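You operate a simulated robot arm through the tools that you are given. There is no shell and no other tool.

The job below is to be done with a simulated two-armed robot. You get a single attempt, and the scene is never put back.

## Task
Shut the charger down: blue bay off, yellow bay off, knob to 20, red switch off last.

Only the result counts: the job must be done as asked and must still hold three seconds after the hand-in. Knocking over, shifting, dropping, spilling or breaking anything else fails it.

## Robot
Two 7-joint arms with two-finger grippers on one trunk that stands fixed in place. Base frame: the origin is at the foot of the trunk, x ahead of it, y to its left, z up. Lengths are in m, angles in rad, forces in N, time in s.
The left shoulder is at [0.06, 0.123, 0.995], the right one opposite. With the tool pointing down near the work surface each hand reaches from about 0.2 to 0.76 m from the base axis, measured 20 degrees to its own side. Payload 1.47 kg a hand.
Tool frame (each hand has its own): the origin (TCP) lies between the finger pads and is the grasp point; the fingertips stand 0.016 m ahead of it; z points along the fingers, y is the line along which they close. The gripper opens to 0.087 m; its body begins 0.055 m behind the TCP.
Orientation is told as [roll, pitch, yaw] about the base's x, y, z axes, in that order, counted from this pose: with the fingers straight down and closing along the base's y, the tool's x points along the base's -x, its y along +y and its z along -z.

## Interface
- The arms move only by the tool drive_tool. It takes "left_rows", "right_rows" or both (then of equal length, played together; a hand with none holds still); each is a list of rows, each a list of 6 numbers: the shift along the base's x, y, z in m, then the turn, a rotation vector about the base's x, y, z in rad. In form: [[tx, ty, tz, wx, wy, wz], ...]. A call has 1 to 20 rows; each row shifts and turns the commanded pose from where the row before left it. "left_claw" and "right_claw" are, for a hand that has rows, the gripper command, from -1 (fully open) to 1 (shut), values between in proportion, set as the call begins (left out, the last holds). Each row takes 0.2 s and may step no farther than 0.05 m and 0.15 rad from the row before; otherwise, or with a gripper value out of range, the whole call is refused. Where a pose cannot be reached the arm comes as near as it can. A force on the tool above 80 N (or 10 N above the force at the start of the call, whichever is more), or a blocked arm, ends the call early, and 0.2 s more pass. Each finger travels about 0.153 m/s and halts on what it meets, pressing with about 24 N; the grip force reading is that of the motor and also rises with nothing between the fingers. The clock runs only during rows and for 0.2 s after the last one: add rows that do not move to give the fingers time. The reply holds the time, the measured pose of the TCP, the force on the tool along the base axes, the opening and the grip force, in the units named above and with some noise, with the torque about the TCP (base axes, N m) and any sound that the robot's microphone picked up, and new pictures: "pictures" is both (left out), scene, wrist or none (wrist: the cameras of the hands that moved).
- Cameras (640 x 400 px; columns grow to the right, rows downward): "scene" is now at [0.0907, -0.0172, 1.558]; the picture's right is [-0.19, -0.98, 0.00], its down [-0.67, 0.13, -0.73] and it looks along [0.72, -0.14, -0.68] (base axes); focal length 364 px, centre (320, 200). "left" rides on the left gripper at [0.073, -0.012, -0.09] in its tool frame; the picture's right is [0.16, 0.99, 0.00], its down [-0.72, 0.12, -0.68] and it looks along [-0.67, 0.11, 0.73] (tool axes); focal length 247 px, centre (320, 200). "right" rides on the right gripper at [0.073, 0.012, -0.09] in its tool frame; the picture's right is [-0.16, 0.99, 0.00], its down [-0.72, -0.12, -0.68] and it looks along [-0.67, -0.11, 0.73] (tool axes); focal length 247 px, centre (320, 200). There is no depth. A picture from a camera that has moved, and an enlarged one, comes with that camera's place and axes in the base frame and with its lens.
- raise_lower(by): moves the trunk up (or, below 0, down) by that many m; the arms and the scene camera ride with it, the base frame stays. It gives what a move gives, with no picture.
- head_to(pan, tilt): turns the head with the scene camera to pan (to the left, within 2.094 rad either way) and tilt (down, from -0.506 to 1.204), counted from straight ahead of the robot. It gives what a move gives, and a new picture of the scene camera.
- inspect(camera, box): a new picture of the part [left, top, right, bottom] of that camera's present view, enlarged. The clock stands still meanwhile.
- sign_off(): hands the job in; it is judged then, once.

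Nothing tells you positions but the pictures and the camera data. Unless the task says otherwise, let go and move clear before handing in.

The tools are called after "Call:" as name(argument=value, ...) on one line, values as JSON. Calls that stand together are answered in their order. drive_tool: Moves the arms, as the interface text tells. Its arguments: {"type":"object","properties":{"left_rows":{"type":"array"},"left_claw":{"type":"number"},"right_rows":{"type":"array"},"right_claw":{"type":"number"},"pictures":{"type":"string","enum":["both","scene","wrist","none"]}},"required":[]} The other tools are called the same way: raise_lower (by) moves the trunk up or down; head_to (pan, tilt) turns the head that bears the scene camera; inspect (camera, box) takes an enlarged picture of a part of a camera's view; sign_off () hands the job in.

At the start:

```text
clock: 0.0
left_eef_pos: [0.5441, 0.056, 1.1278]
left_tool_rot: [-0.002, -0.001, -0.001]
left_contact_force: [-0.8, 0.0, -0.1]
left_wrist_torque: [0.0, -0.03, 0.01]
left_finger_gap: 0.0871
left_grasp_force: 0.1
right_eef_pos: [0.4679, -0.4105, 1.1608]
right_tool_rot: [-0.002, 0.001, 0.001]
right_contact_force: [0.5, -0.2, -0.4]
right_wrist_torque: [0.0, -0.05, 0.02]
right_finger_gap: 0.0871
right_grasp_force: 0.1
trunk travel left (down, up): [-0.15, 0.08]
head pan, tilt (commanded): [-0.19, 0.754]
```

scene: 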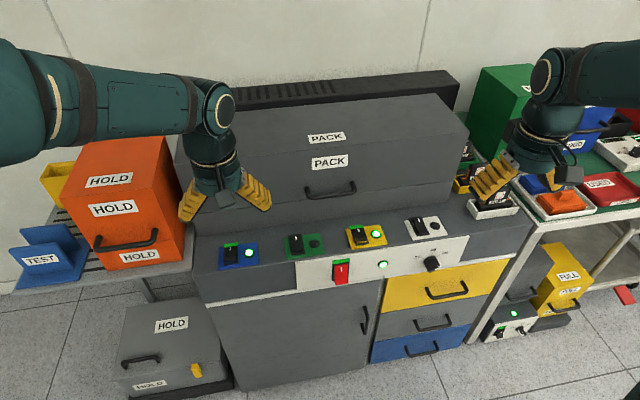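
right: 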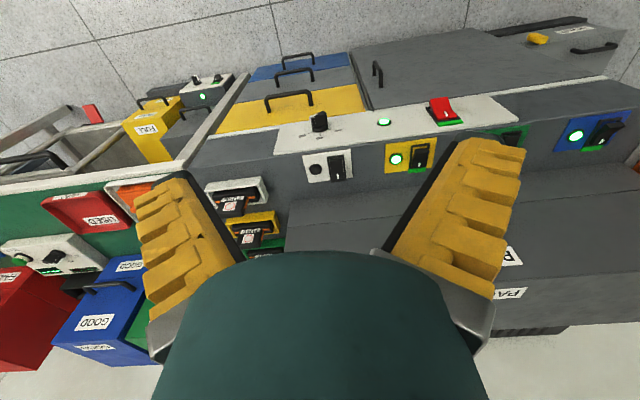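
left: 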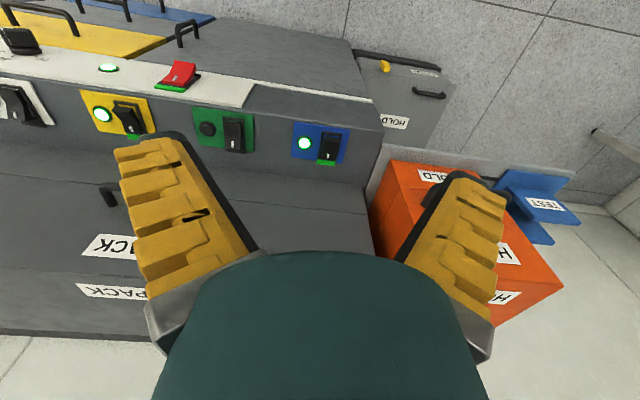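

I see a charger cabinet with blue, green, yellow and white rocker bays on its top ledge, and a red switch and a knob on the front strip. I'll take enlarged views first to read the switches and the dial.

Call:
inspect(camera="scene", box=[200, 200, 340, 290])

Call:
inspect(camera="scene", box=[320, 200, 460, 290])

Call:
inspect(camera="right", box=[270, 90, 470, 200])

Call:
inspect(camera="left", box=[70, 50, 370, 180])

```text
4.44 times, centred on (270, 245) of scene
camera zoom: at [0.0907, -0.0172, 1.558], right [-0.19, -0.98, 0.0], down [-0.67, 0.13, -0.73], along [0.72, -0.14, -0.68], focal length 1617 px, centre (542, 0)
```

zoom: 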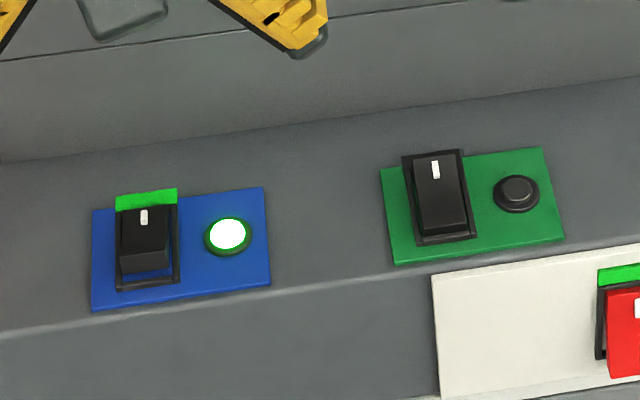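

```text
4.44 times, centred on (390, 245) of scene
camera zoom: at [0.0907, -0.0172, 1.558], right [-0.19, -0.98, 0.0], down [-0.67, 0.13, -0.73], along [0.72, -0.14, -0.68], focal length 1617 px, centre (9, 0)
```

zoom: 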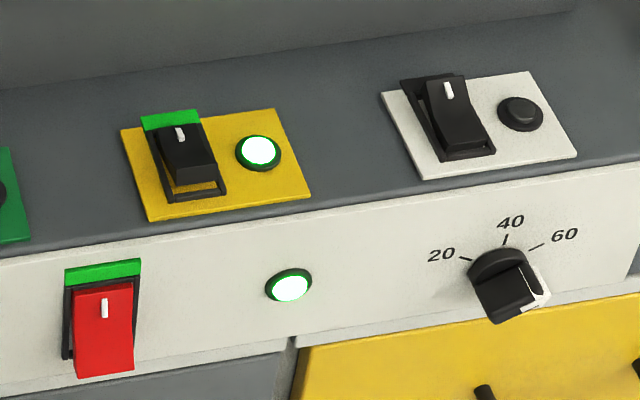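

```text
3.20 times, centred on (370, 145) of right
camera zoom: at [0.3945, -0.3982, 1.2505], right [0.16, 0.99, 0.0], down [0.72, -0.12, 0.68], along [0.67, -0.11, -0.73], focal length 790 px, centre (160, 376)
```

zoom: 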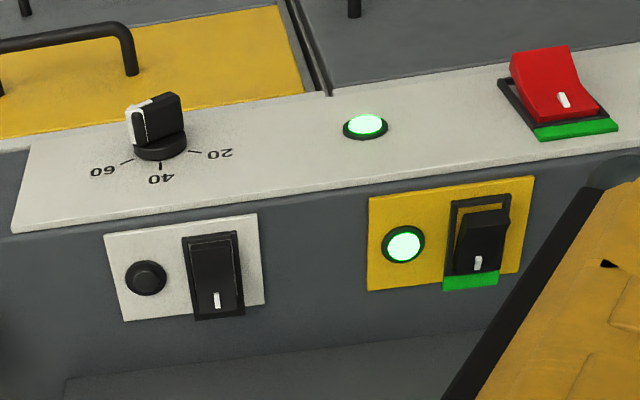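

```text
2.13 times, centred on (220, 115) of left
camera zoom: at [0.4723, 0.0446, 1.2161], right [-0.16, 0.99, 0.0], down [0.72, 0.12, 0.68], along [0.67, 0.11, -0.73], focal length 527 px, centre (533, 381)
```

zoom: 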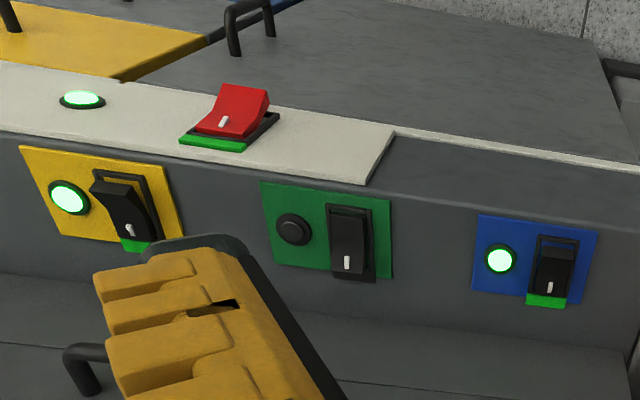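

The bays sit on a level ledge at about z=0.81 (blue switch near (0.70, 0.10), yellow near (0.70, -0.24)). The red switch and the knob are on an upright strip at x≈0.66. I'll zoom in further to confirm the rocker poses and the dial marks.

Call:
inspect(camera="scene", box=[405, 235, 461, 270])

Call:
inspect(camera="right", box=[290, 100, 354, 140])

Call:
inspect(camera="scene", box=[325, 245, 381, 290])

Call:
inspect(camera="scene", box=[340, 218, 396, 253])

Call:
inspect(camera="scene", box=[215, 235, 271, 270])

```text
11.43 times, centred on (433, 252) of scene
camera zoom: at [0.0907, -0.0172, 1.558], right [-0.19, -0.98, 0.0], down [-0.67, 0.13, -0.73], along [0.72, -0.14, -0.68], focal length 4157 px, centre (-971, -400)
```

zoom: 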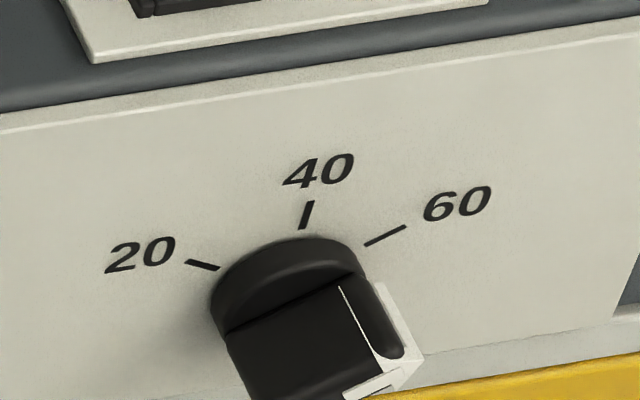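

```text
10.00 times, centred on (322, 120) of right
camera zoom: at [0.3945, -0.3982, 1.2505], right [0.16, 0.99, 0.0], down [0.72, -0.12, 0.68], along [0.67, -0.11, -0.73], focal length 2470 px, centre (300, 1000)
```

zoom: 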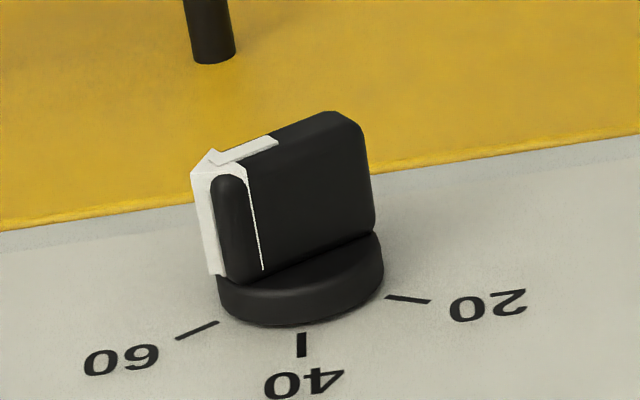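

```text
8.89 times, centred on (353, 268) of scene
camera zoom: at [0.0907, -0.0172, 1.558], right [-0.19, -0.98, 0.0], down [-0.67, 0.13, -0.73], along [0.72, -0.14, -0.68], focal length 3233 px, centre (27, -400)
```

zoom: 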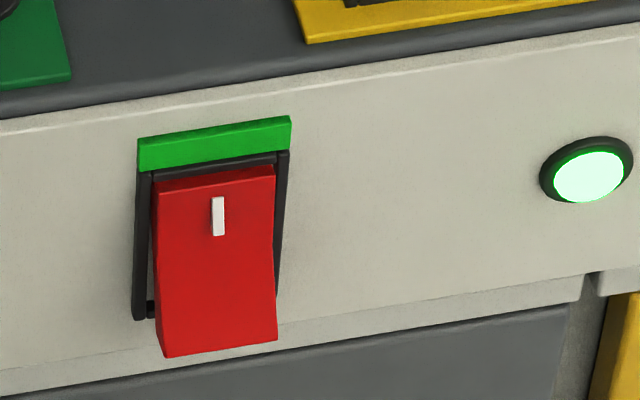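

```text
11.43 times, centred on (368, 236) of scene
camera zoom: at [0.0907, -0.0172, 1.558], right [-0.19, -0.98, 0.0], down [-0.67, 0.13, -0.73], along [0.72, -0.14, -0.68], focal length 4157 px, centre (-229, -206)
```

zoom: 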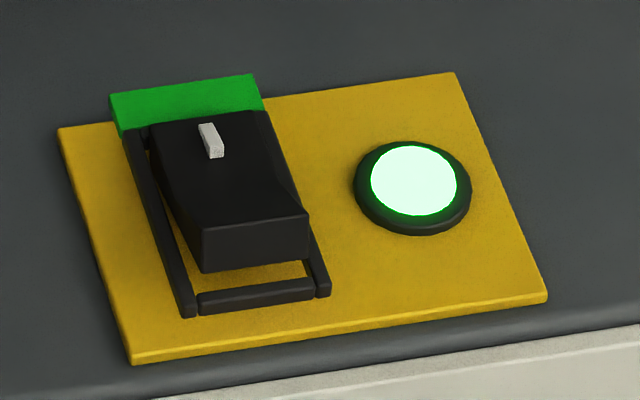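

```text
11.43 times, centred on (243, 252) of scene
camera zoom: at [0.0907, -0.0172, 1.558], right [-0.19, -0.98, 0.0], down [-0.67, 0.13, -0.73], along [0.72, -0.14, -0.68], focal length 4157 px, centre (1200, -400)
```

zoom: 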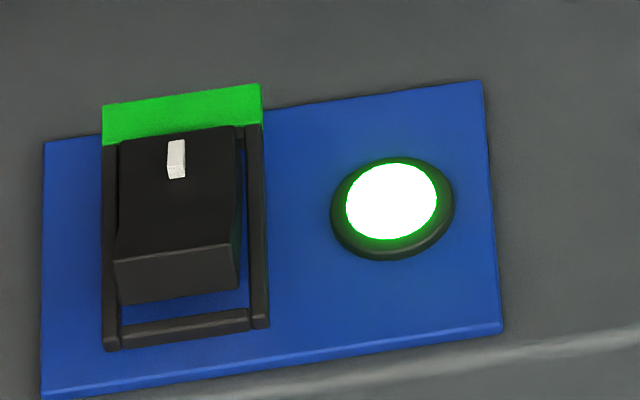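

The bays' near ends are raised, with the far ends and green tags showing ON, so the near end of each has to be pressed down. The red switch's lower end must be pushed in, and the knob points at 60 and has to turn about 120° back to 20. I'll close both grippers, bring the left hand above the blue bay, and check the fingertip size.

Call:
drive_tool(left_rows=[[0, 0, 0, 0, 0, 0], [0, 0, 0, 0, 0, 0], [0.02, 0.01, -0.03, 0, -0.12, 0], [0.02, 0.01, -0.03, 0, -0.12, 0], [0.02, 0.01, -0.03, 0, -0.12, 0], [0.02, 0.01, -0.03, 0, -0.12, 0]], right_rows=[[0, 0, 0, 0, 0, 0], [0, 0, 0, 0, 0, 0], [0, 0, 0, 0, 0, 0], [0, 0, 0, 0, 0, 0], [0, 0, 0, 0, 0, 0], [0, 0, 0, 0, 0, 0]], left_claw=1, right_claw=1, pictures="both")

Call:
inspect(camera="scene", box=[275, 220, 331, 255])

```text
clock: 1.4
left_eef_pos: [0.6265, 0.0963, 1.0054]
left_tool_rot: [-0.001, -0.482, 0.001]
left_contact_force: [-0.1, -0.6, 0.2]
left_wrist_torque: [0.02, 0.01, -0.05]
left_finger_gap: 0.0
left_grasp_force: 23.8
right_eef_pos: [0.4686, -0.4116, 1.1607]
right_tool_rot: [-0.001, -0.001, 0.0]
right_contact_force: [0.1, 0.1, 0.2]
right_wrist_torque: [0.01, 0.04, 0.01]
right_finger_gap: 0.0
right_grasp_force: 23.9
trunk travel left (down, up): [-0.15, 0.08]
head pan, tilt (commanded): [-0.19, 0.754]
camera scene: at [0.0914, -0.018, 1.5579], right [-0.19, -0.98, 0.0], down [-0.67, 0.13, -0.73], along [0.72, -0.14, -0.69], focal length 364 px, centre (320, 200)
camera right: at [0.3951, -0.3988, 1.25], right [0.16, 0.99, 0.0], down [0.72, -0.12, 0.68], along [0.67, -0.11, -0.73], focal length 247 px, centre (320, 200)
camera left: at [0.5202, 0.0851, 1.0514], right [-0.14, 0.99, -0.07], down [0.33, 0.12, 0.94], along [0.93, 0.11, -0.34], focal length 247 px, centre (320, 200)
```

scene: 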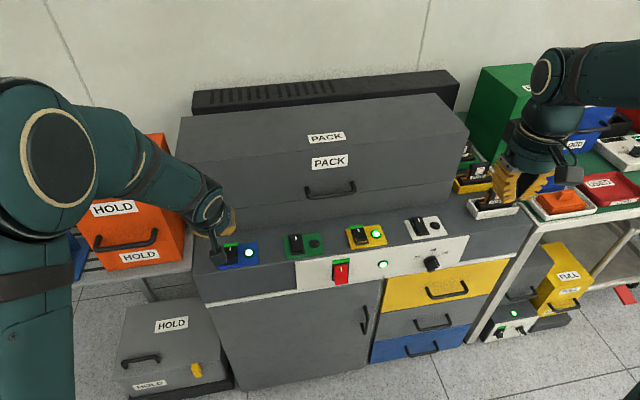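
right: 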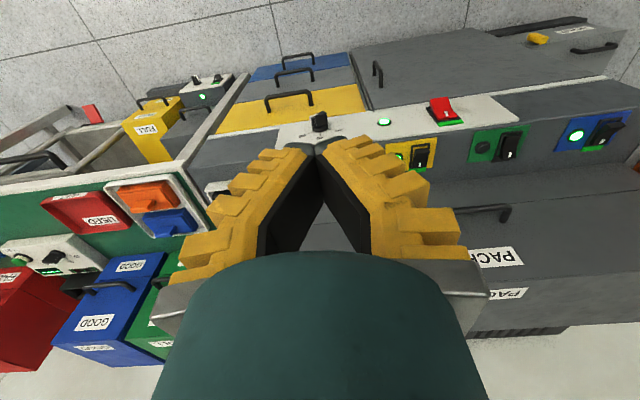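
left: 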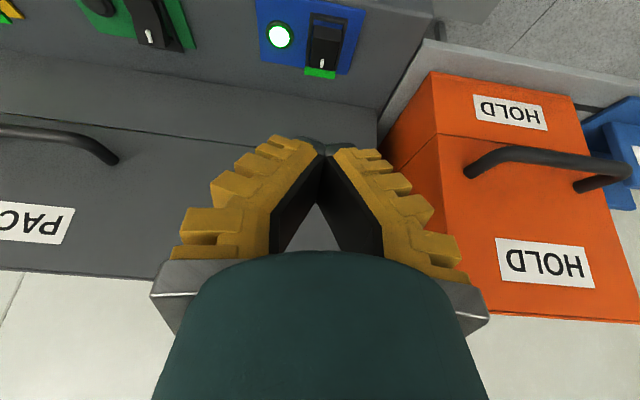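

```text
11.43 times, centred on (303, 238) of scene
camera zoom: at [0.0914, -0.018, 1.5579], right [-0.19, -0.98, 0.0], down [-0.67, 0.13, -0.73], along [0.72, -0.14, -0.69], focal length 4157 px, centre (514, -229)
```

zoom: 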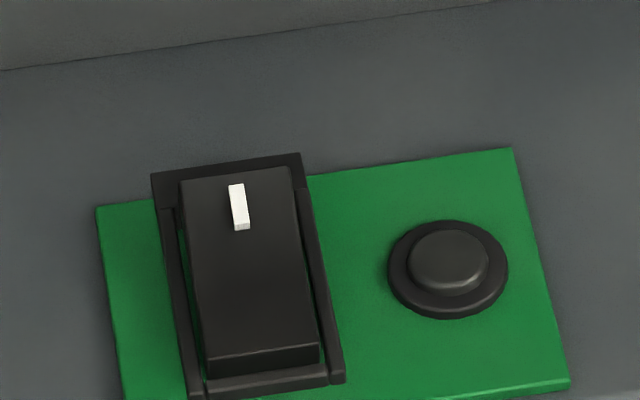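

Both grippers are shut and the left hand is now tilted and behind the blue bay. I'll look closely at the closed fingertips and the blue switch before moving in.

Call:
inspect(camera="left", box=[240, 100, 400, 200])

Call:
inspect(camera="scene", box=[180, 190, 276, 250])

Call:
inspect(camera="scene", box=[470, 120, 598, 200])

```text
4.00 times, centred on (320, 150) of left
camera zoom: at [0.5202, 0.0851, 1.0514], right [-0.14, 0.99, -0.07], down [0.33, 0.12, 0.94], along [0.93, 0.11, -0.34], focal length 988 px, centre (320, 400)
```

zoom: 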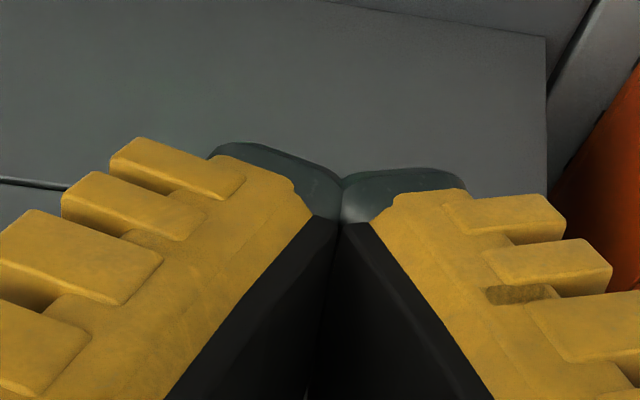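

```text
6.67 times, centred on (228, 220) of scene
camera zoom: at [0.0914, -0.018, 1.5579], right [-0.19, -0.98, 0.0], down [-0.67, 0.13, -0.73], along [0.72, -0.14, -0.69], focal length 2425 px, centre (933, 67)
```

zoom: 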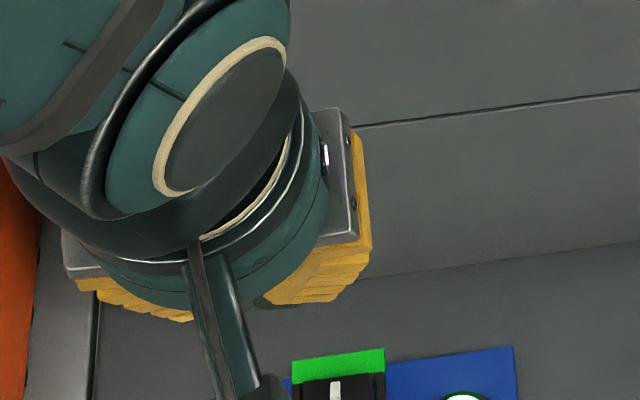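

```text
5.00 times, centred on (534, 160) of scene
camera zoom: at [0.0914, -0.018, 1.5579], right [-0.19, -0.98, 0.0], down [-0.67, 0.13, -0.73], along [0.72, -0.14, -0.69], focal length 1819 px, centre (-750, 400)
```

zoom: 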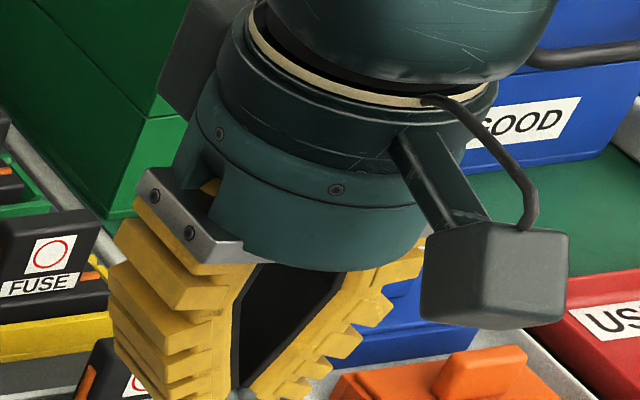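

The fingertips are about 3 cm wide and rounded, which suits the rocker. I'll bring the left tip to just above the raised near end of the blue switch at about (0.692, 0.096).

Call:
drive_tool(left_rows=[[0.014, 0, -0.025, 0, 0, 0], [0.014, 0, -0.025, 0, 0, 0], [0.014, 0, -0.025, 0, 0, 0], [0.013, 0, -0.025, 0, 0, 0], [0.01, 0, -0.025, 0, 0, 0], [0, 0, 0, 0, 0, 0]], left_claw=1, pictures="both")

Call:
inspect(camera="left", box=[220, 50, 420, 175])

Call:
inspect(camera="scene", box=[180, 200, 292, 270])

```text
clock: 2.8
left_eef_pos: [0.6916, 0.0942, 0.8816]
left_tool_rot: [0.0, -0.482, 0.0]
left_contact_force: [-0.1, -1.2, -0.1]
left_wrist_torque: [0.01, 0.01, 0.03]
left_finger_gap: 0.0
left_grasp_force: 24.1
right_eef_pos: [0.4673, -0.4101, 1.161]
right_tool_rot: [0.0, -0.001, -0.001]
right_contact_force: [0.4, 0.4, 0.0]
right_wrist_torque: [-0.01, -0.01, 0.01]
right_finger_gap: 0.0001
right_grasp_force: 23.5
trunk travel left (down, up): [-0.15, 0.08]
head pan, tilt (commanded): [-0.19, 0.754]
camera scene: at [0.0901, -0.0171, 1.5581], right [-0.19, -0.98, 0.0], down [-0.67, 0.13, -0.73], along [0.72, -0.14, -0.68], focal length 364 px, centre (320, 200)
camera left: at [0.5839, 0.0844, 0.9276], right [-0.14, 0.99, -0.07], down [0.33, 0.12, 0.94], along [0.93, 0.11, -0.34], focal length 247 px, centre (320, 200)
```

scene: 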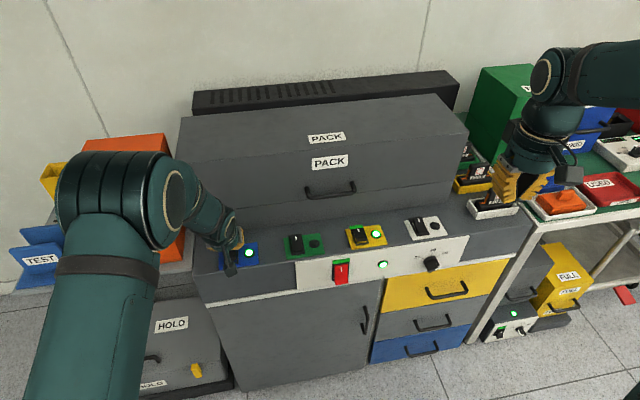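
left: 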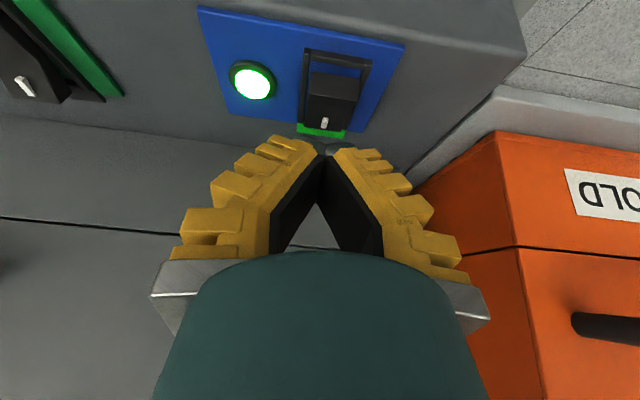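

```text
3.20 times, centred on (320, 112) of left
camera zoom: at [0.5839, 0.0844, 0.9276], right [-0.14, 0.99, -0.07], down [0.33, 0.12, 0.94], along [0.93, 0.11, -0.34], focal length 790 px, centre (320, 480)
```

zoom: 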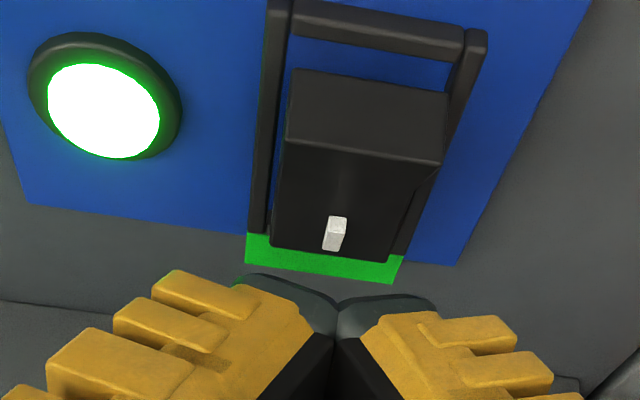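

```text
5.71 times, centred on (236, 235) of scene
camera zoom: at [0.0901, -0.0171, 1.5581], right [-0.19, -0.98, 0.0], down [-0.67, 0.13, -0.73], along [0.72, -0.14, -0.68], focal length 2078 px, centre (800, 0)
```

zoom: 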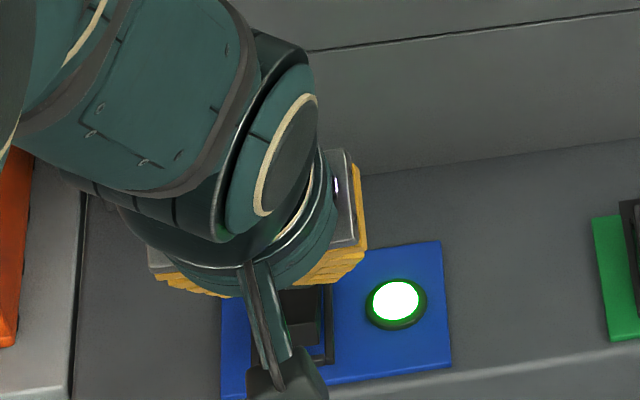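

The left tip is about 3 cm above the blue rocker's near end and lined up with it. I'll press down gradually and watch the force and sound.

Call:
drive_tool(left_rows=[[0, 0.003, -0.01, 0, 0, 0], [0, 0, -0.01, 0, 0, 0], [0, 0, -0.006, 0, 0, 0], [0, 0, -0.004, 0, 0, 0], [0, 0, -0.004, 0, 0, 0]], pictures="both")

Call:
inspect(camera="left", box=[220, 50, 420, 175])

```text
clock: 4.0
left_eef_pos: [0.69, 0.0998, 0.8472]
left_tool_rot: [0.0, -0.482, 0.001]
left_contact_force: [-2.6, -1.2, 0.6]
left_wrist_torque: [-0.05, 0.08, -0.01]
left_finger_gap: 0.0001
left_grasp_force: 28.3
right_eef_pos: [0.4692, -0.4105, 1.1622]
right_tool_rot: [0.001, -0.001, -0.001]
right_contact_force: [0.4, -0.1, 0.0]
right_wrist_torque: [0.0, 0.01, 0.01]
right_finger_gap: 0.0
right_grasp_force: 23.8
trunk travel left (down, up): [-0.15, 0.08]
head pan, tilt (commanded): [-0.19, 0.754]
camera scene: at [0.0907, -0.0172, 1.558], right [-0.19, -0.98, 0.0], down [-0.67, 0.13, -0.73], along [0.72, -0.14, -0.68], focal length 364 px, centre (320, 200)
camera left: at [0.5842, 0.0877, 0.8934], right [-0.14, 0.99, -0.07], down [0.33, 0.12, 0.94], along [0.93, 0.11, -0.34], focal length 247 px, centre (320, 200)
```

scene: 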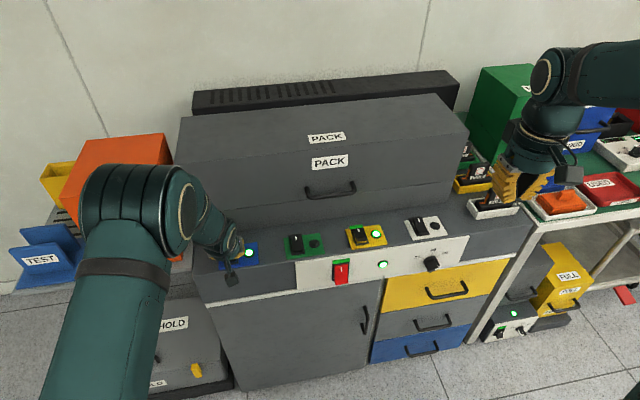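
left: 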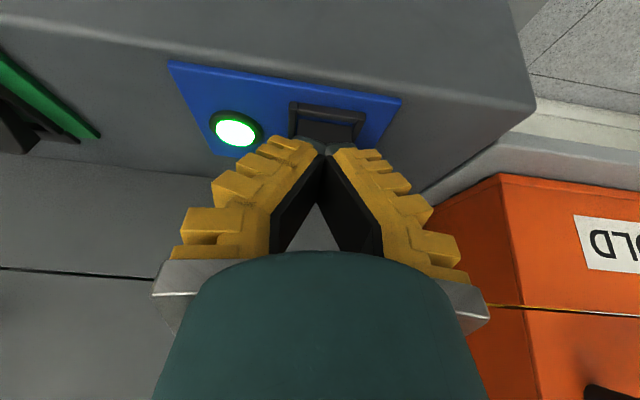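

```text
3.20 times, centred on (320, 112) of left
camera zoom: at [0.5842, 0.0877, 0.8934], right [-0.14, 0.99, -0.07], down [0.33, 0.12, 0.94], along [0.93, 0.11, -0.34], focal length 790 px, centre (320, 480)
```

zoom: 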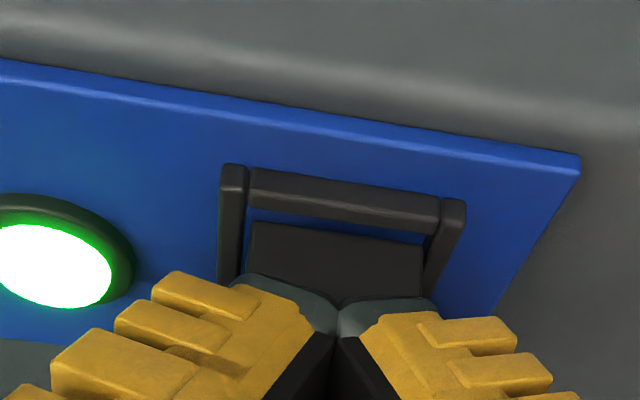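

The tip is touching the near edge of the blue rocker, which is still lit. I'll keep pressing down.

Call:
drive_tool(left_rows=[[0.001, 0, -0.004, 0, 0, 0], [0.001, 0, -0.004, 0, 0, 0], [0, 0, -0.004, 0, 0, 0], [0, 0, 0, 0, 0, 0]], pictures="both")

Call:
inspect(camera="left", box=[220, 50, 420, 175])

```text
clock: 5.0
left_eef_pos: [0.6923, 0.098, 0.8416]
left_tool_rot: [-0.002, -0.491, 0.001]
left_contact_force: [-5.9, 3.1, 38.5]
left_wrist_torque: [0.07, 0.21, -0.03]
left_finger_gap: 0.0059
left_grasp_force: 28.0
right_eef_pos: [0.4647, -0.4109, 1.1625]
right_tool_rot: [-0.001, -0.004, 0.0]
right_contact_force: [0.0, 0.1, 1.1]
right_wrist_torque: [-0.01, 0.03, 0.0]
right_finger_gap: 0.0
right_grasp_force: 23.8
trunk travel left (down, up): [-0.15, 0.08]
head pan, tilt (commanded): [-0.19, 0.754]
heard: click
camera scene: at [0.086, -0.0174, 1.5586], right [-0.19, -0.98, 0.0], down [-0.67, 0.13, -0.73], along [0.72, -0.14, -0.68], focal length 364 px, centre (320, 200)
camera left: at [0.5857, 0.0874, 0.8858], right [-0.14, 0.99, -0.08], down [0.32, 0.12, 0.94], along [0.94, 0.11, -0.33], focal length 247 px, centre (320, 200)
```

scene: 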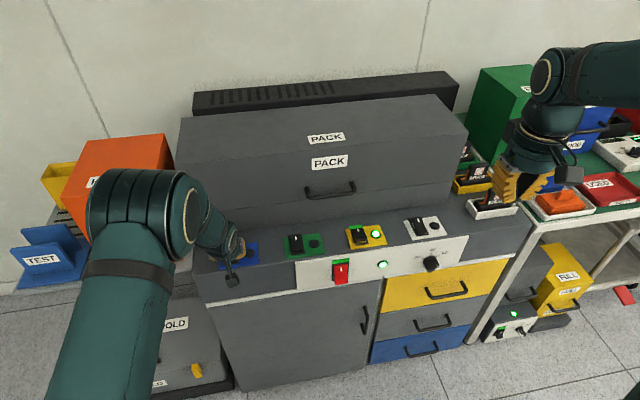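
left: 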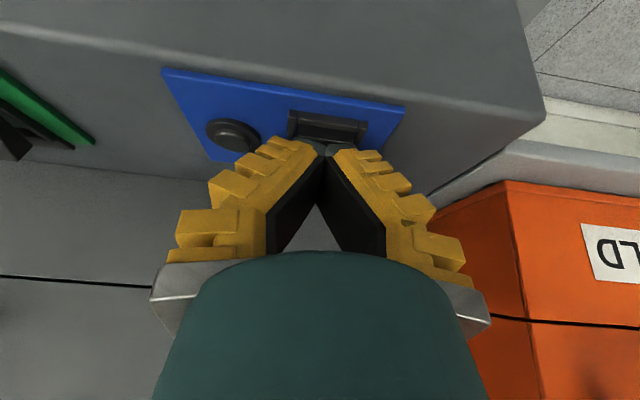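

```text
3.20 times, centred on (320, 112) of left
camera zoom: at [0.5857, 0.0874, 0.8858], right [-0.14, 0.99, -0.08], down [0.32, 0.12, 0.94], along [0.94, 0.11, -0.33], focal length 790 px, centre (320, 480)
```

zoom: 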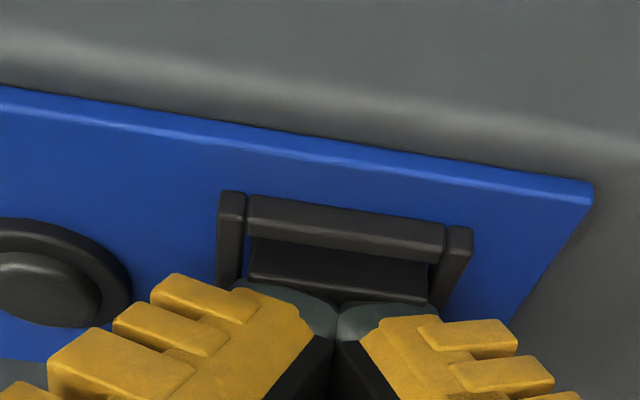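

There was a click and the blue lamp is out. I'll lift the left hand away and bring the right hand, tilted the same way, toward the yellow bay.

Call:
drive_tool(left_rows=[[0, 0, 0.03, 0, 0, 0], [-0.01, 0, 0.04, 0, 0, 0], [-0.03, 0.005, 0.035, 0, 0, 0], [-0.03, 0.005, 0.035, 0, 0, 0], [-0.03, 0.01, 0.03, 0, 0, 0], [-0.03, 0.01, 0.03, 0, 0, 0]], right_rows=[[0.027, 0.028, -0.03, 0, -0.08, 0], [0.027, 0.028, -0.03, 0, -0.08, 0], [0.027, 0.028, -0.03, 0, -0.08, 0], [0.027, 0.028, -0.03, 0, -0.08, 0], [0.027, 0.028, -0.03, 0, -0.08, 0], [0.027, 0.028, -0.03, 0, -0.08, 0]], pictures="both")

Call:
inspect(camera="scene", box=[200, 200, 340, 290])

```text
clock: 6.4
left_eef_pos: [0.5601, 0.1292, 1.036]
left_tool_rot: [0.001, -0.48, 0.001]
left_contact_force: [-0.7, -0.2, -0.9]
left_wrist_torque: [-0.06, -0.01, 0.0]
left_finger_gap: 0.0
left_grasp_force: 27.7
right_eef_pos: [0.6301, -0.2421, 0.9809]
right_tool_rot: [0.0, -0.481, -0.002]
right_contact_force: [0.3, -0.1, 0.2]
right_wrist_torque: [0.0, 0.02, -0.06]
right_finger_gap: 0.0
right_grasp_force: 24.2
trunk travel left (down, up): [-0.15, 0.08]
head pan, tilt (commanded): [-0.19, 0.754]
camera scene: at [0.0903, -0.0164, 1.5581], right [-0.19, -0.98, 0.0], down [-0.67, 0.13, -0.73], along [0.72, -0.14, -0.68], focal length 364 px, centre (320, 200)
camera right: at [0.5223, -0.23, 1.0269], right [0.14, 0.99, 0.07], down [0.33, -0.12, 0.94], along [0.93, -0.11, -0.34], focal length 247 px, centre (320, 200)
camera left: at [0.4555, 0.1186, 1.0816], right [-0.14, 0.99, -0.07], down [0.33, 0.12, 0.94], along [0.93, 0.11, -0.34], focal length 247 px, centre (320, 200)
```

scene: 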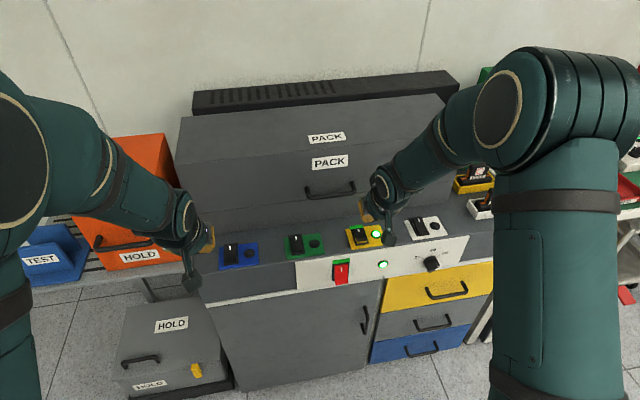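
right: 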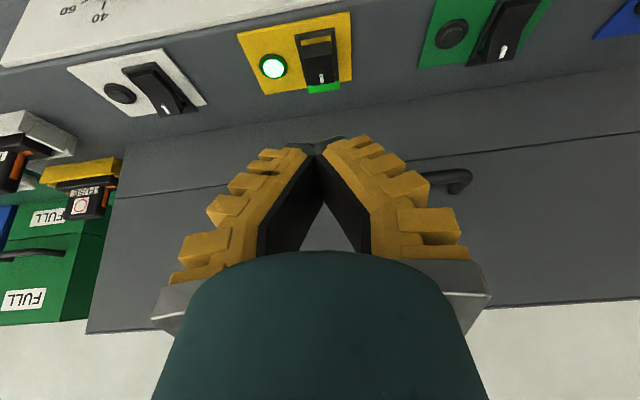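
left: 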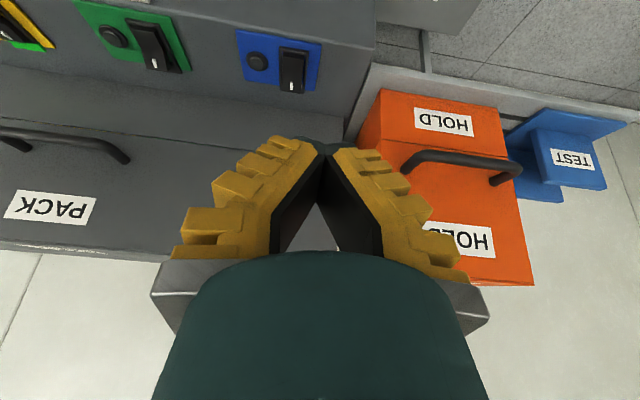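

```text
4.44 times, centred on (270, 245) of scene
camera zoom: at [0.0903, -0.0164, 1.5581], right [-0.19, -0.98, 0.0], down [-0.67, 0.13, -0.73], along [0.72, -0.14, -0.68], focal length 1617 px, centre (542, 0)
```

zoom: 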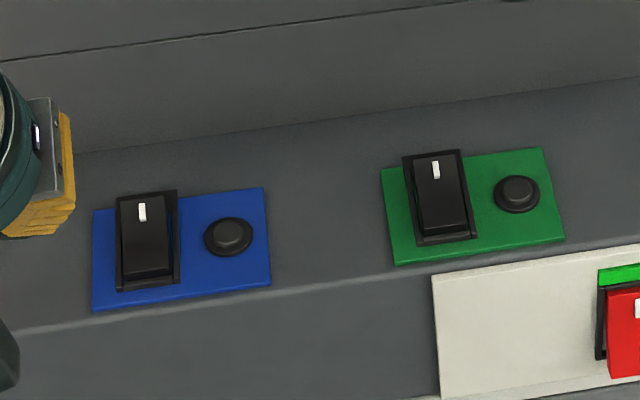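

Blue is off and looks the same as the off green bay. Now I'll pinpoint the yellow rocker from the right wrist camera.

Call:
inspect(camera="right", box=[230, 0, 390, 100])

Call:
inspect(camera="scene", box=[320, 170, 448, 250])

```text
4.00 times, centred on (310, 50) of right
camera zoom: at [0.5223, -0.23, 1.0269], right [0.14, 0.99, 0.07], down [0.33, -0.12, 0.94], along [0.93, -0.11, -0.34], focal length 988 px, centre (360, 800)
```

zoom: 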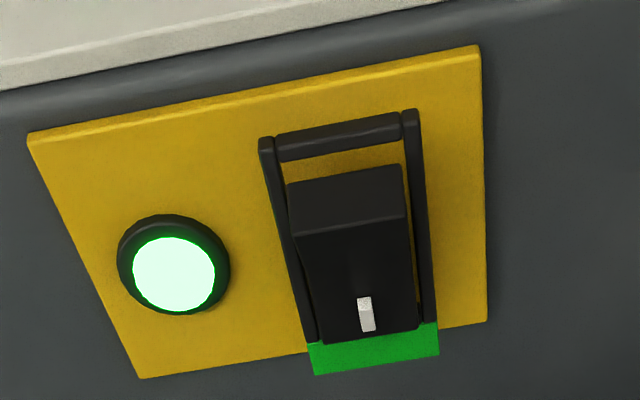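

```text
5.00 times, centred on (384, 210) of scene
camera zoom: at [0.0903, -0.0164, 1.5581], right [-0.19, -0.98, 0.0], down [-0.67, 0.13, -0.73], along [0.72, -0.14, -0.68], focal length 1819 px, centre (0, 150)
```

zoom: 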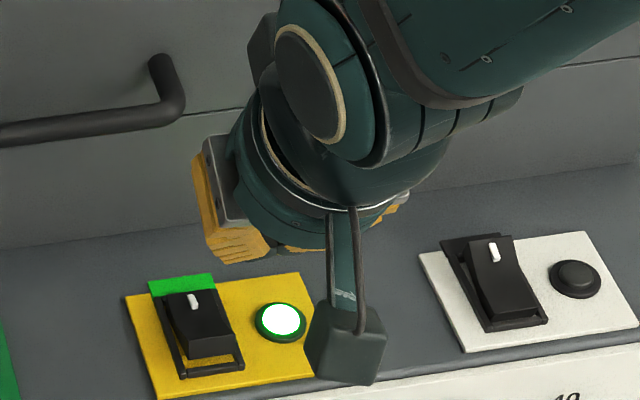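

The yellow rocker's near edge is at about (0.686, -0.243, 0.833), the same depth as blue. I'll approach and press the same way.

Call:
drive_tool(right_rows=[[0.0125, 0, -0.025, 0, 0, 0], [0.0125, 0, -0.025, 0, 0, 0], [0.0125, 0, -0.025, 0, 0, 0], [0.0125, -0.001, -0.025, 0, 0, 0], [0.012, 0, -0.02, 0, 0, 0], [0, 0, 0, 0, 0, 0]], pictures="both")

Call:
inspect(camera="right", box=[220, 50, 420, 175])

```text
clock: 7.8
left_eef_pos: [0.5616, 0.1285, 1.0366]
left_tool_rot: [0.001, -0.481, -0.001]
left_contact_force: [-0.3, -0.4, 0.1]
left_wrist_torque: [-0.03, -0.02, 0.03]
left_finger_gap: 0.0
left_grasp_force: 28.3
right_eef_pos: [0.6926, -0.244, 0.8616]
right_tool_rot: [0.0, -0.479, 0.0]
right_contact_force: [0.4, -0.5, -0.1]
right_wrist_torque: [-0.02, -0.01, 0.03]
right_finger_gap: 0.0
right_grasp_force: 24.5
trunk travel left (down, up): [-0.15, 0.08]
head pan, tilt (commanded): [-0.19, 0.754]
camera scene: at [0.0903, -0.0172, 1.5581], right [-0.19, -0.98, 0.0], down [-0.67, 0.13, -0.73], along [0.72, -0.14, -0.68], focal length 364 px, centre (320, 200)
camera right: at [0.5856, -0.2315, 0.9068], right [0.14, 0.99, 0.07], down [0.33, -0.12, 0.94], along [0.93, -0.11, -0.34], focal length 247 px, centre (320, 200)
```

scene: 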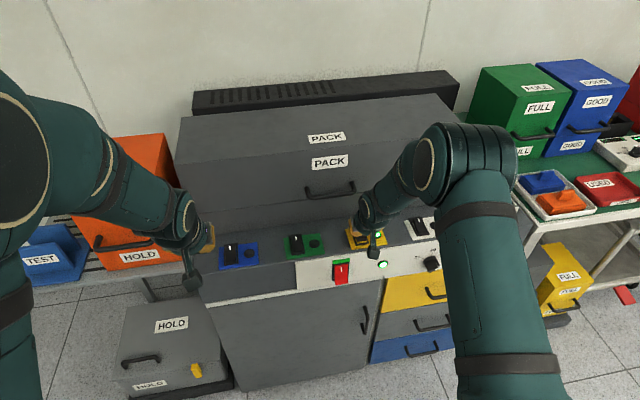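
right: 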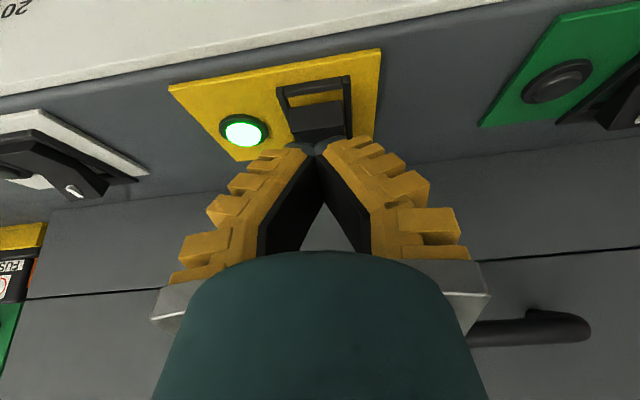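

```text
3.20 times, centred on (320, 112) of right
camera zoom: at [0.5856, -0.2315, 0.9068], right [0.14, 0.99, 0.07], down [0.33, -0.12, 0.94], along [0.93, -0.11, -0.34], focal length 790 px, centre (320, 480)
```

zoom: 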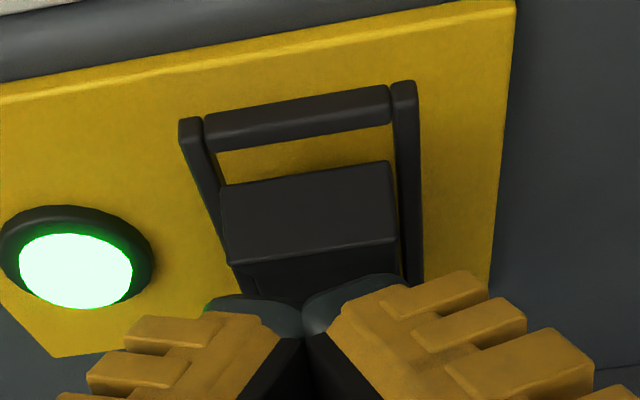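

The right tip is lined up over the yellow rocker's near end, so I'll press down.

Call:
drive_tool(right_rows=[[0, 0.001, -0.007, 0, 0, 0], [0, 0, -0.007, 0, 0, 0], [0, 0, -0.004, 0, 0, 0], [0, 0, -0.004, 0, 0, 0], [0, 0, -0.004, 0, 0, 0], [0, 0, 0, 0, 0, 0]], pictures="both")

```text
clock: 9.2
left_eef_pos: [0.5593, 0.1294, 1.0384]
left_tool_rot: [-0.003, -0.483, 0.0]
left_contact_force: [-0.7, 0.4, -0.2]
left_wrist_torque: [0.0, 0.03, 0.01]
left_finger_gap: 0.0
left_grasp_force: 28.2
right_eef_pos: [0.6926, -0.2417, 0.8418]
right_tool_rot: [-0.003, -0.492, -0.001]
right_contact_force: [-6.0, -3.2, 41.7]
right_wrist_torque: [-0.07, 0.19, 0.05]
right_finger_gap: 0.0062
right_grasp_force: 28.1
trunk travel left (down, up): [-0.15, 0.08]
head pan, tilt (commanded): [-0.19, 0.754]
heard: click
camera scene: at [0.0857, -0.016, 1.5586], right [-0.19, -0.98, 0.0], down [-0.67, 0.13, -0.73], along [0.72, -0.14, -0.68], focal length 364 px, centre (320, 200)
camera right: at [0.5851, -0.23, 0.8855], right [0.14, 0.99, 0.07], down [0.32, -0.12, 0.94], along [0.94, -0.11, -0.33], focal length 247 px, centre (320, 200)
```

scene: 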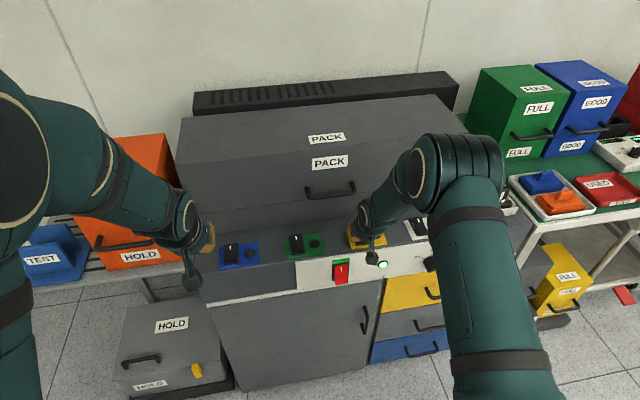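
right: 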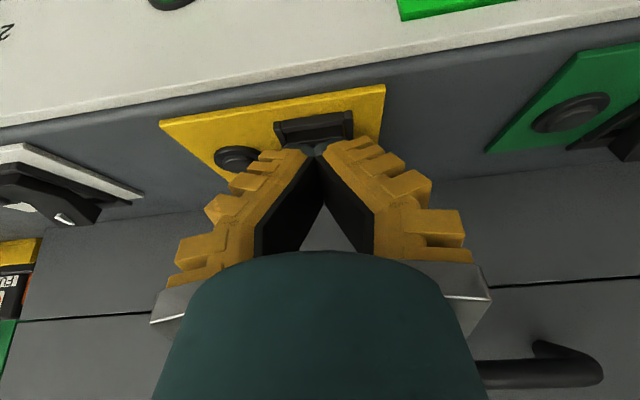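

A click was heard and the yellow lamp is out. I'll back the right hand off and begin levelling it so the fingers point forward at the knob, which is near (0.66, -0.443, 0.72).

Call:
drive_tool(right_rows=[[0, 0, 0.03, 0, 0, 0], [-0.01, 0, 0.04, 0, 0, 0], [-0.035, -0.02, 0.02, 0, 0, 0], [-0.04, -0.025, 0.01, 0, 0, 0], [-0.014, -0.02, -0.012, 0, -0.136, 0], [-0.014, -0.02, -0.015, 0, -0.136, 0], [-0.014, -0.02, -0.015, 0, -0.136, 0], [-0.014, -0.02, -0.015, 0, -0.136, 0], [-0.014, -0.02, -0.015, 0, -0.136, 0], [-0.014, -0.02, -0.015, 0, -0.136, 0], [-0.014, -0.02, -0.015, 0, -0.136, 0], [-0.014, -0.02, -0.015, 0, -0.136, 0], [0, 0, 0, 0, 0, 0]], pictures="both")

Call:
inspect(camera="scene", box=[320, 200, 460, 290])

```text
clock: 12.0
left_eef_pos: [0.5624, 0.1299, 1.0346]
left_tool_rot: [-0.001, -0.48, 0.002]
left_contact_force: [-0.9, -0.1, 0.4]
left_wrist_torque: [0.01, 0.0, 0.0]
left_finger_gap: 0.0
left_grasp_force: 28.0
right_eef_pos: [0.4944, -0.4461, 0.8185]
right_tool_rot: [0.191, -1.568, -0.189]
right_contact_force: [-0.5, -0.7, 0.6]
right_wrist_torque: [0.0, 0.03, -0.03]
right_finger_gap: 0.0001
right_grasp_force: 28.5
trunk travel left (down, up): [-0.15, 0.08]
head pan, tilt (commanded): [-0.19, 0.754]
camera scene: at [0.0907, -0.0168, 1.5581], right [-0.19, -0.98, 0.0], down [-0.67, 0.13, -0.73], along [0.72, -0.14, -0.68], focal length 364 px, centre (320, 200)
camera right: at [0.4047, -0.4347, 0.7457], right [0.0, 0.99, 0.16], down [-0.68, -0.12, 0.72], along [0.73, -0.11, 0.67], focal length 247 px, centre (320, 200)
```

scene: 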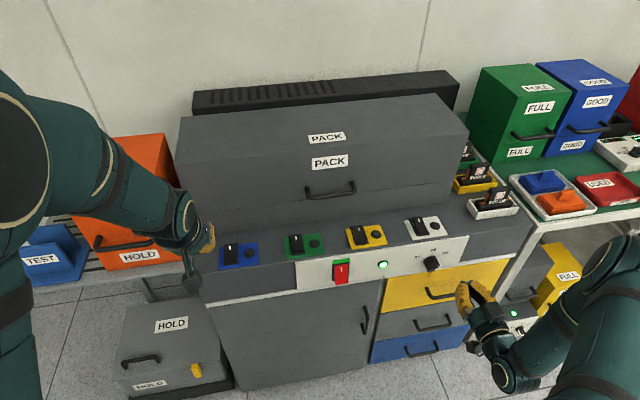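
right: 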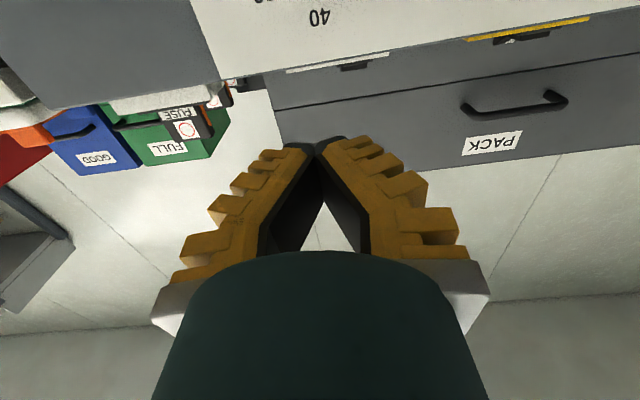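

```text
4.44 times, centred on (390, 245) of scene
camera zoom: at [0.0907, -0.0168, 1.5581], right [-0.19, -0.98, 0.0], down [-0.67, 0.13, -0.73], along [0.72, -0.14, -0.68], focal length 1617 px, centre (9, 0)
```

zoom: 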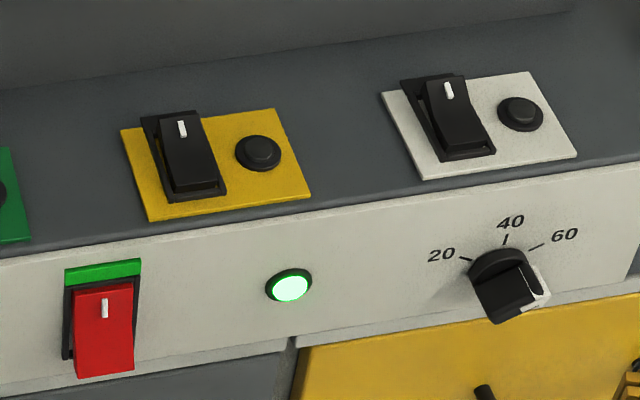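

Yellow is confirmed off. The right hand is level in front of the panel. I'll roll it about +60° so the fingers straddle the knob's bar, open it partway, and lower it to knob height while staying back from the panel.

Call:
drive_tool(right_rows=[[0, 0.0004, -0.014, 0.1496, 0, 0], [0, 0.0004, -0.014, 0.1496, 0, 0], [0, 0.0004, -0.014, 0.1496, 0, 0], [0, 0.0004, -0.014, 0.1496, 0, 0], [0, 0.0004, -0.014, 0.1496, 0, 0], [0, 0.0004, -0.014, 0.1496, 0, 0], [0, 0.0004, -0.014, 0.1496, 0, 0], [0, 0, 0, 0, 0, 0]], right_claw=-0.2, pictures="both")

Call:
inspect(camera="right", box=[200, 0, 440, 150])

Call:
inspect(camera="scene", box=[380, 220, 540, 320])

```text
clock: 13.8
left_eef_pos: [0.5626, 0.1286, 1.0352]
left_tool_rot: [0.0, -0.48, 0.0]
left_contact_force: [-0.3, -0.5, 1.2]
left_wrist_torque: [0.02, -0.03, -0.03]
left_finger_gap: 0.0
left_grasp_force: 28.2
right_eef_pos: [0.4946, -0.4445, 0.7198]
right_tool_rot: [1.571, -0.523, -1.566]
right_contact_force: [0.7, -0.2, -0.4]
right_wrist_torque: [-0.01, -0.02, 0.01]
right_finger_gap: 0.0576
right_grasp_force: 3.5
trunk travel left (down, up): [-0.15, 0.08]
head pan, tilt (commanded): [-0.19, 0.754]
camera scene: at [0.0907, -0.0171, 1.558], right [-0.19, -0.98, 0.0], down [-0.67, 0.13, -0.73], along [0.72, -0.14, -0.68], focal length 364 px, centre (320, 200)
camera right: at [0.4047, -0.375, 0.6936], right [0.0, 0.36, 0.93], down [-0.68, -0.69, 0.26], along [0.74, -0.63, 0.24], focal length 247 px, centre (320, 200)
```

scene: 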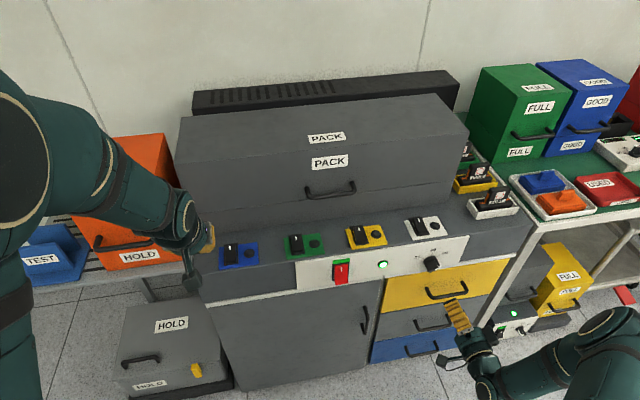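
right: 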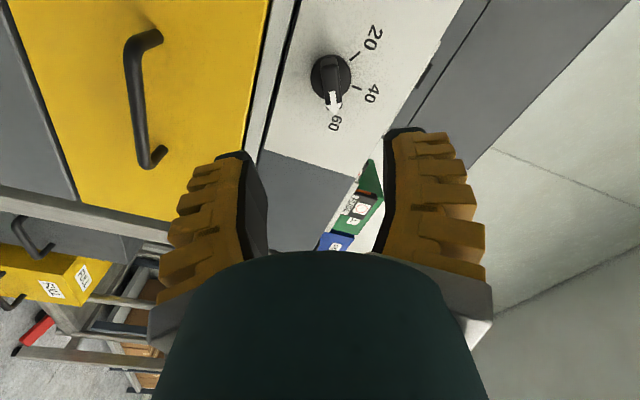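

```text
2.67 times, centred on (320, 75) of right
camera zoom: at [0.4047, -0.375, 0.6936], right [0.0, 0.36, 0.93], down [-0.68, -0.69, 0.26], along [0.74, -0.63, 0.24], focal length 659 px, centre (320, 533)
```

zoom: 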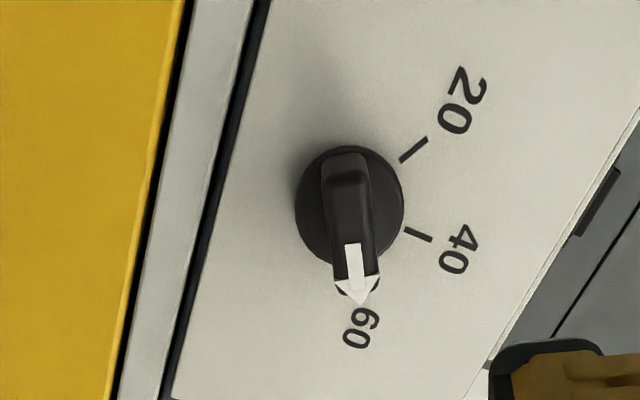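

```text
4.00 times, centred on (460, 270) of scene
camera zoom: at [0.0907, -0.0171, 1.558], right [-0.19, -0.98, 0.0], down [-0.67, 0.13, -0.73], along [0.72, -0.14, -0.68], focal length 1455 px, centre (-240, -80)
```

zoom: 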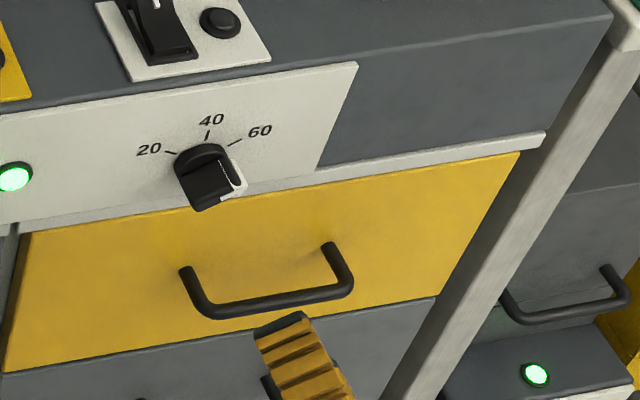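

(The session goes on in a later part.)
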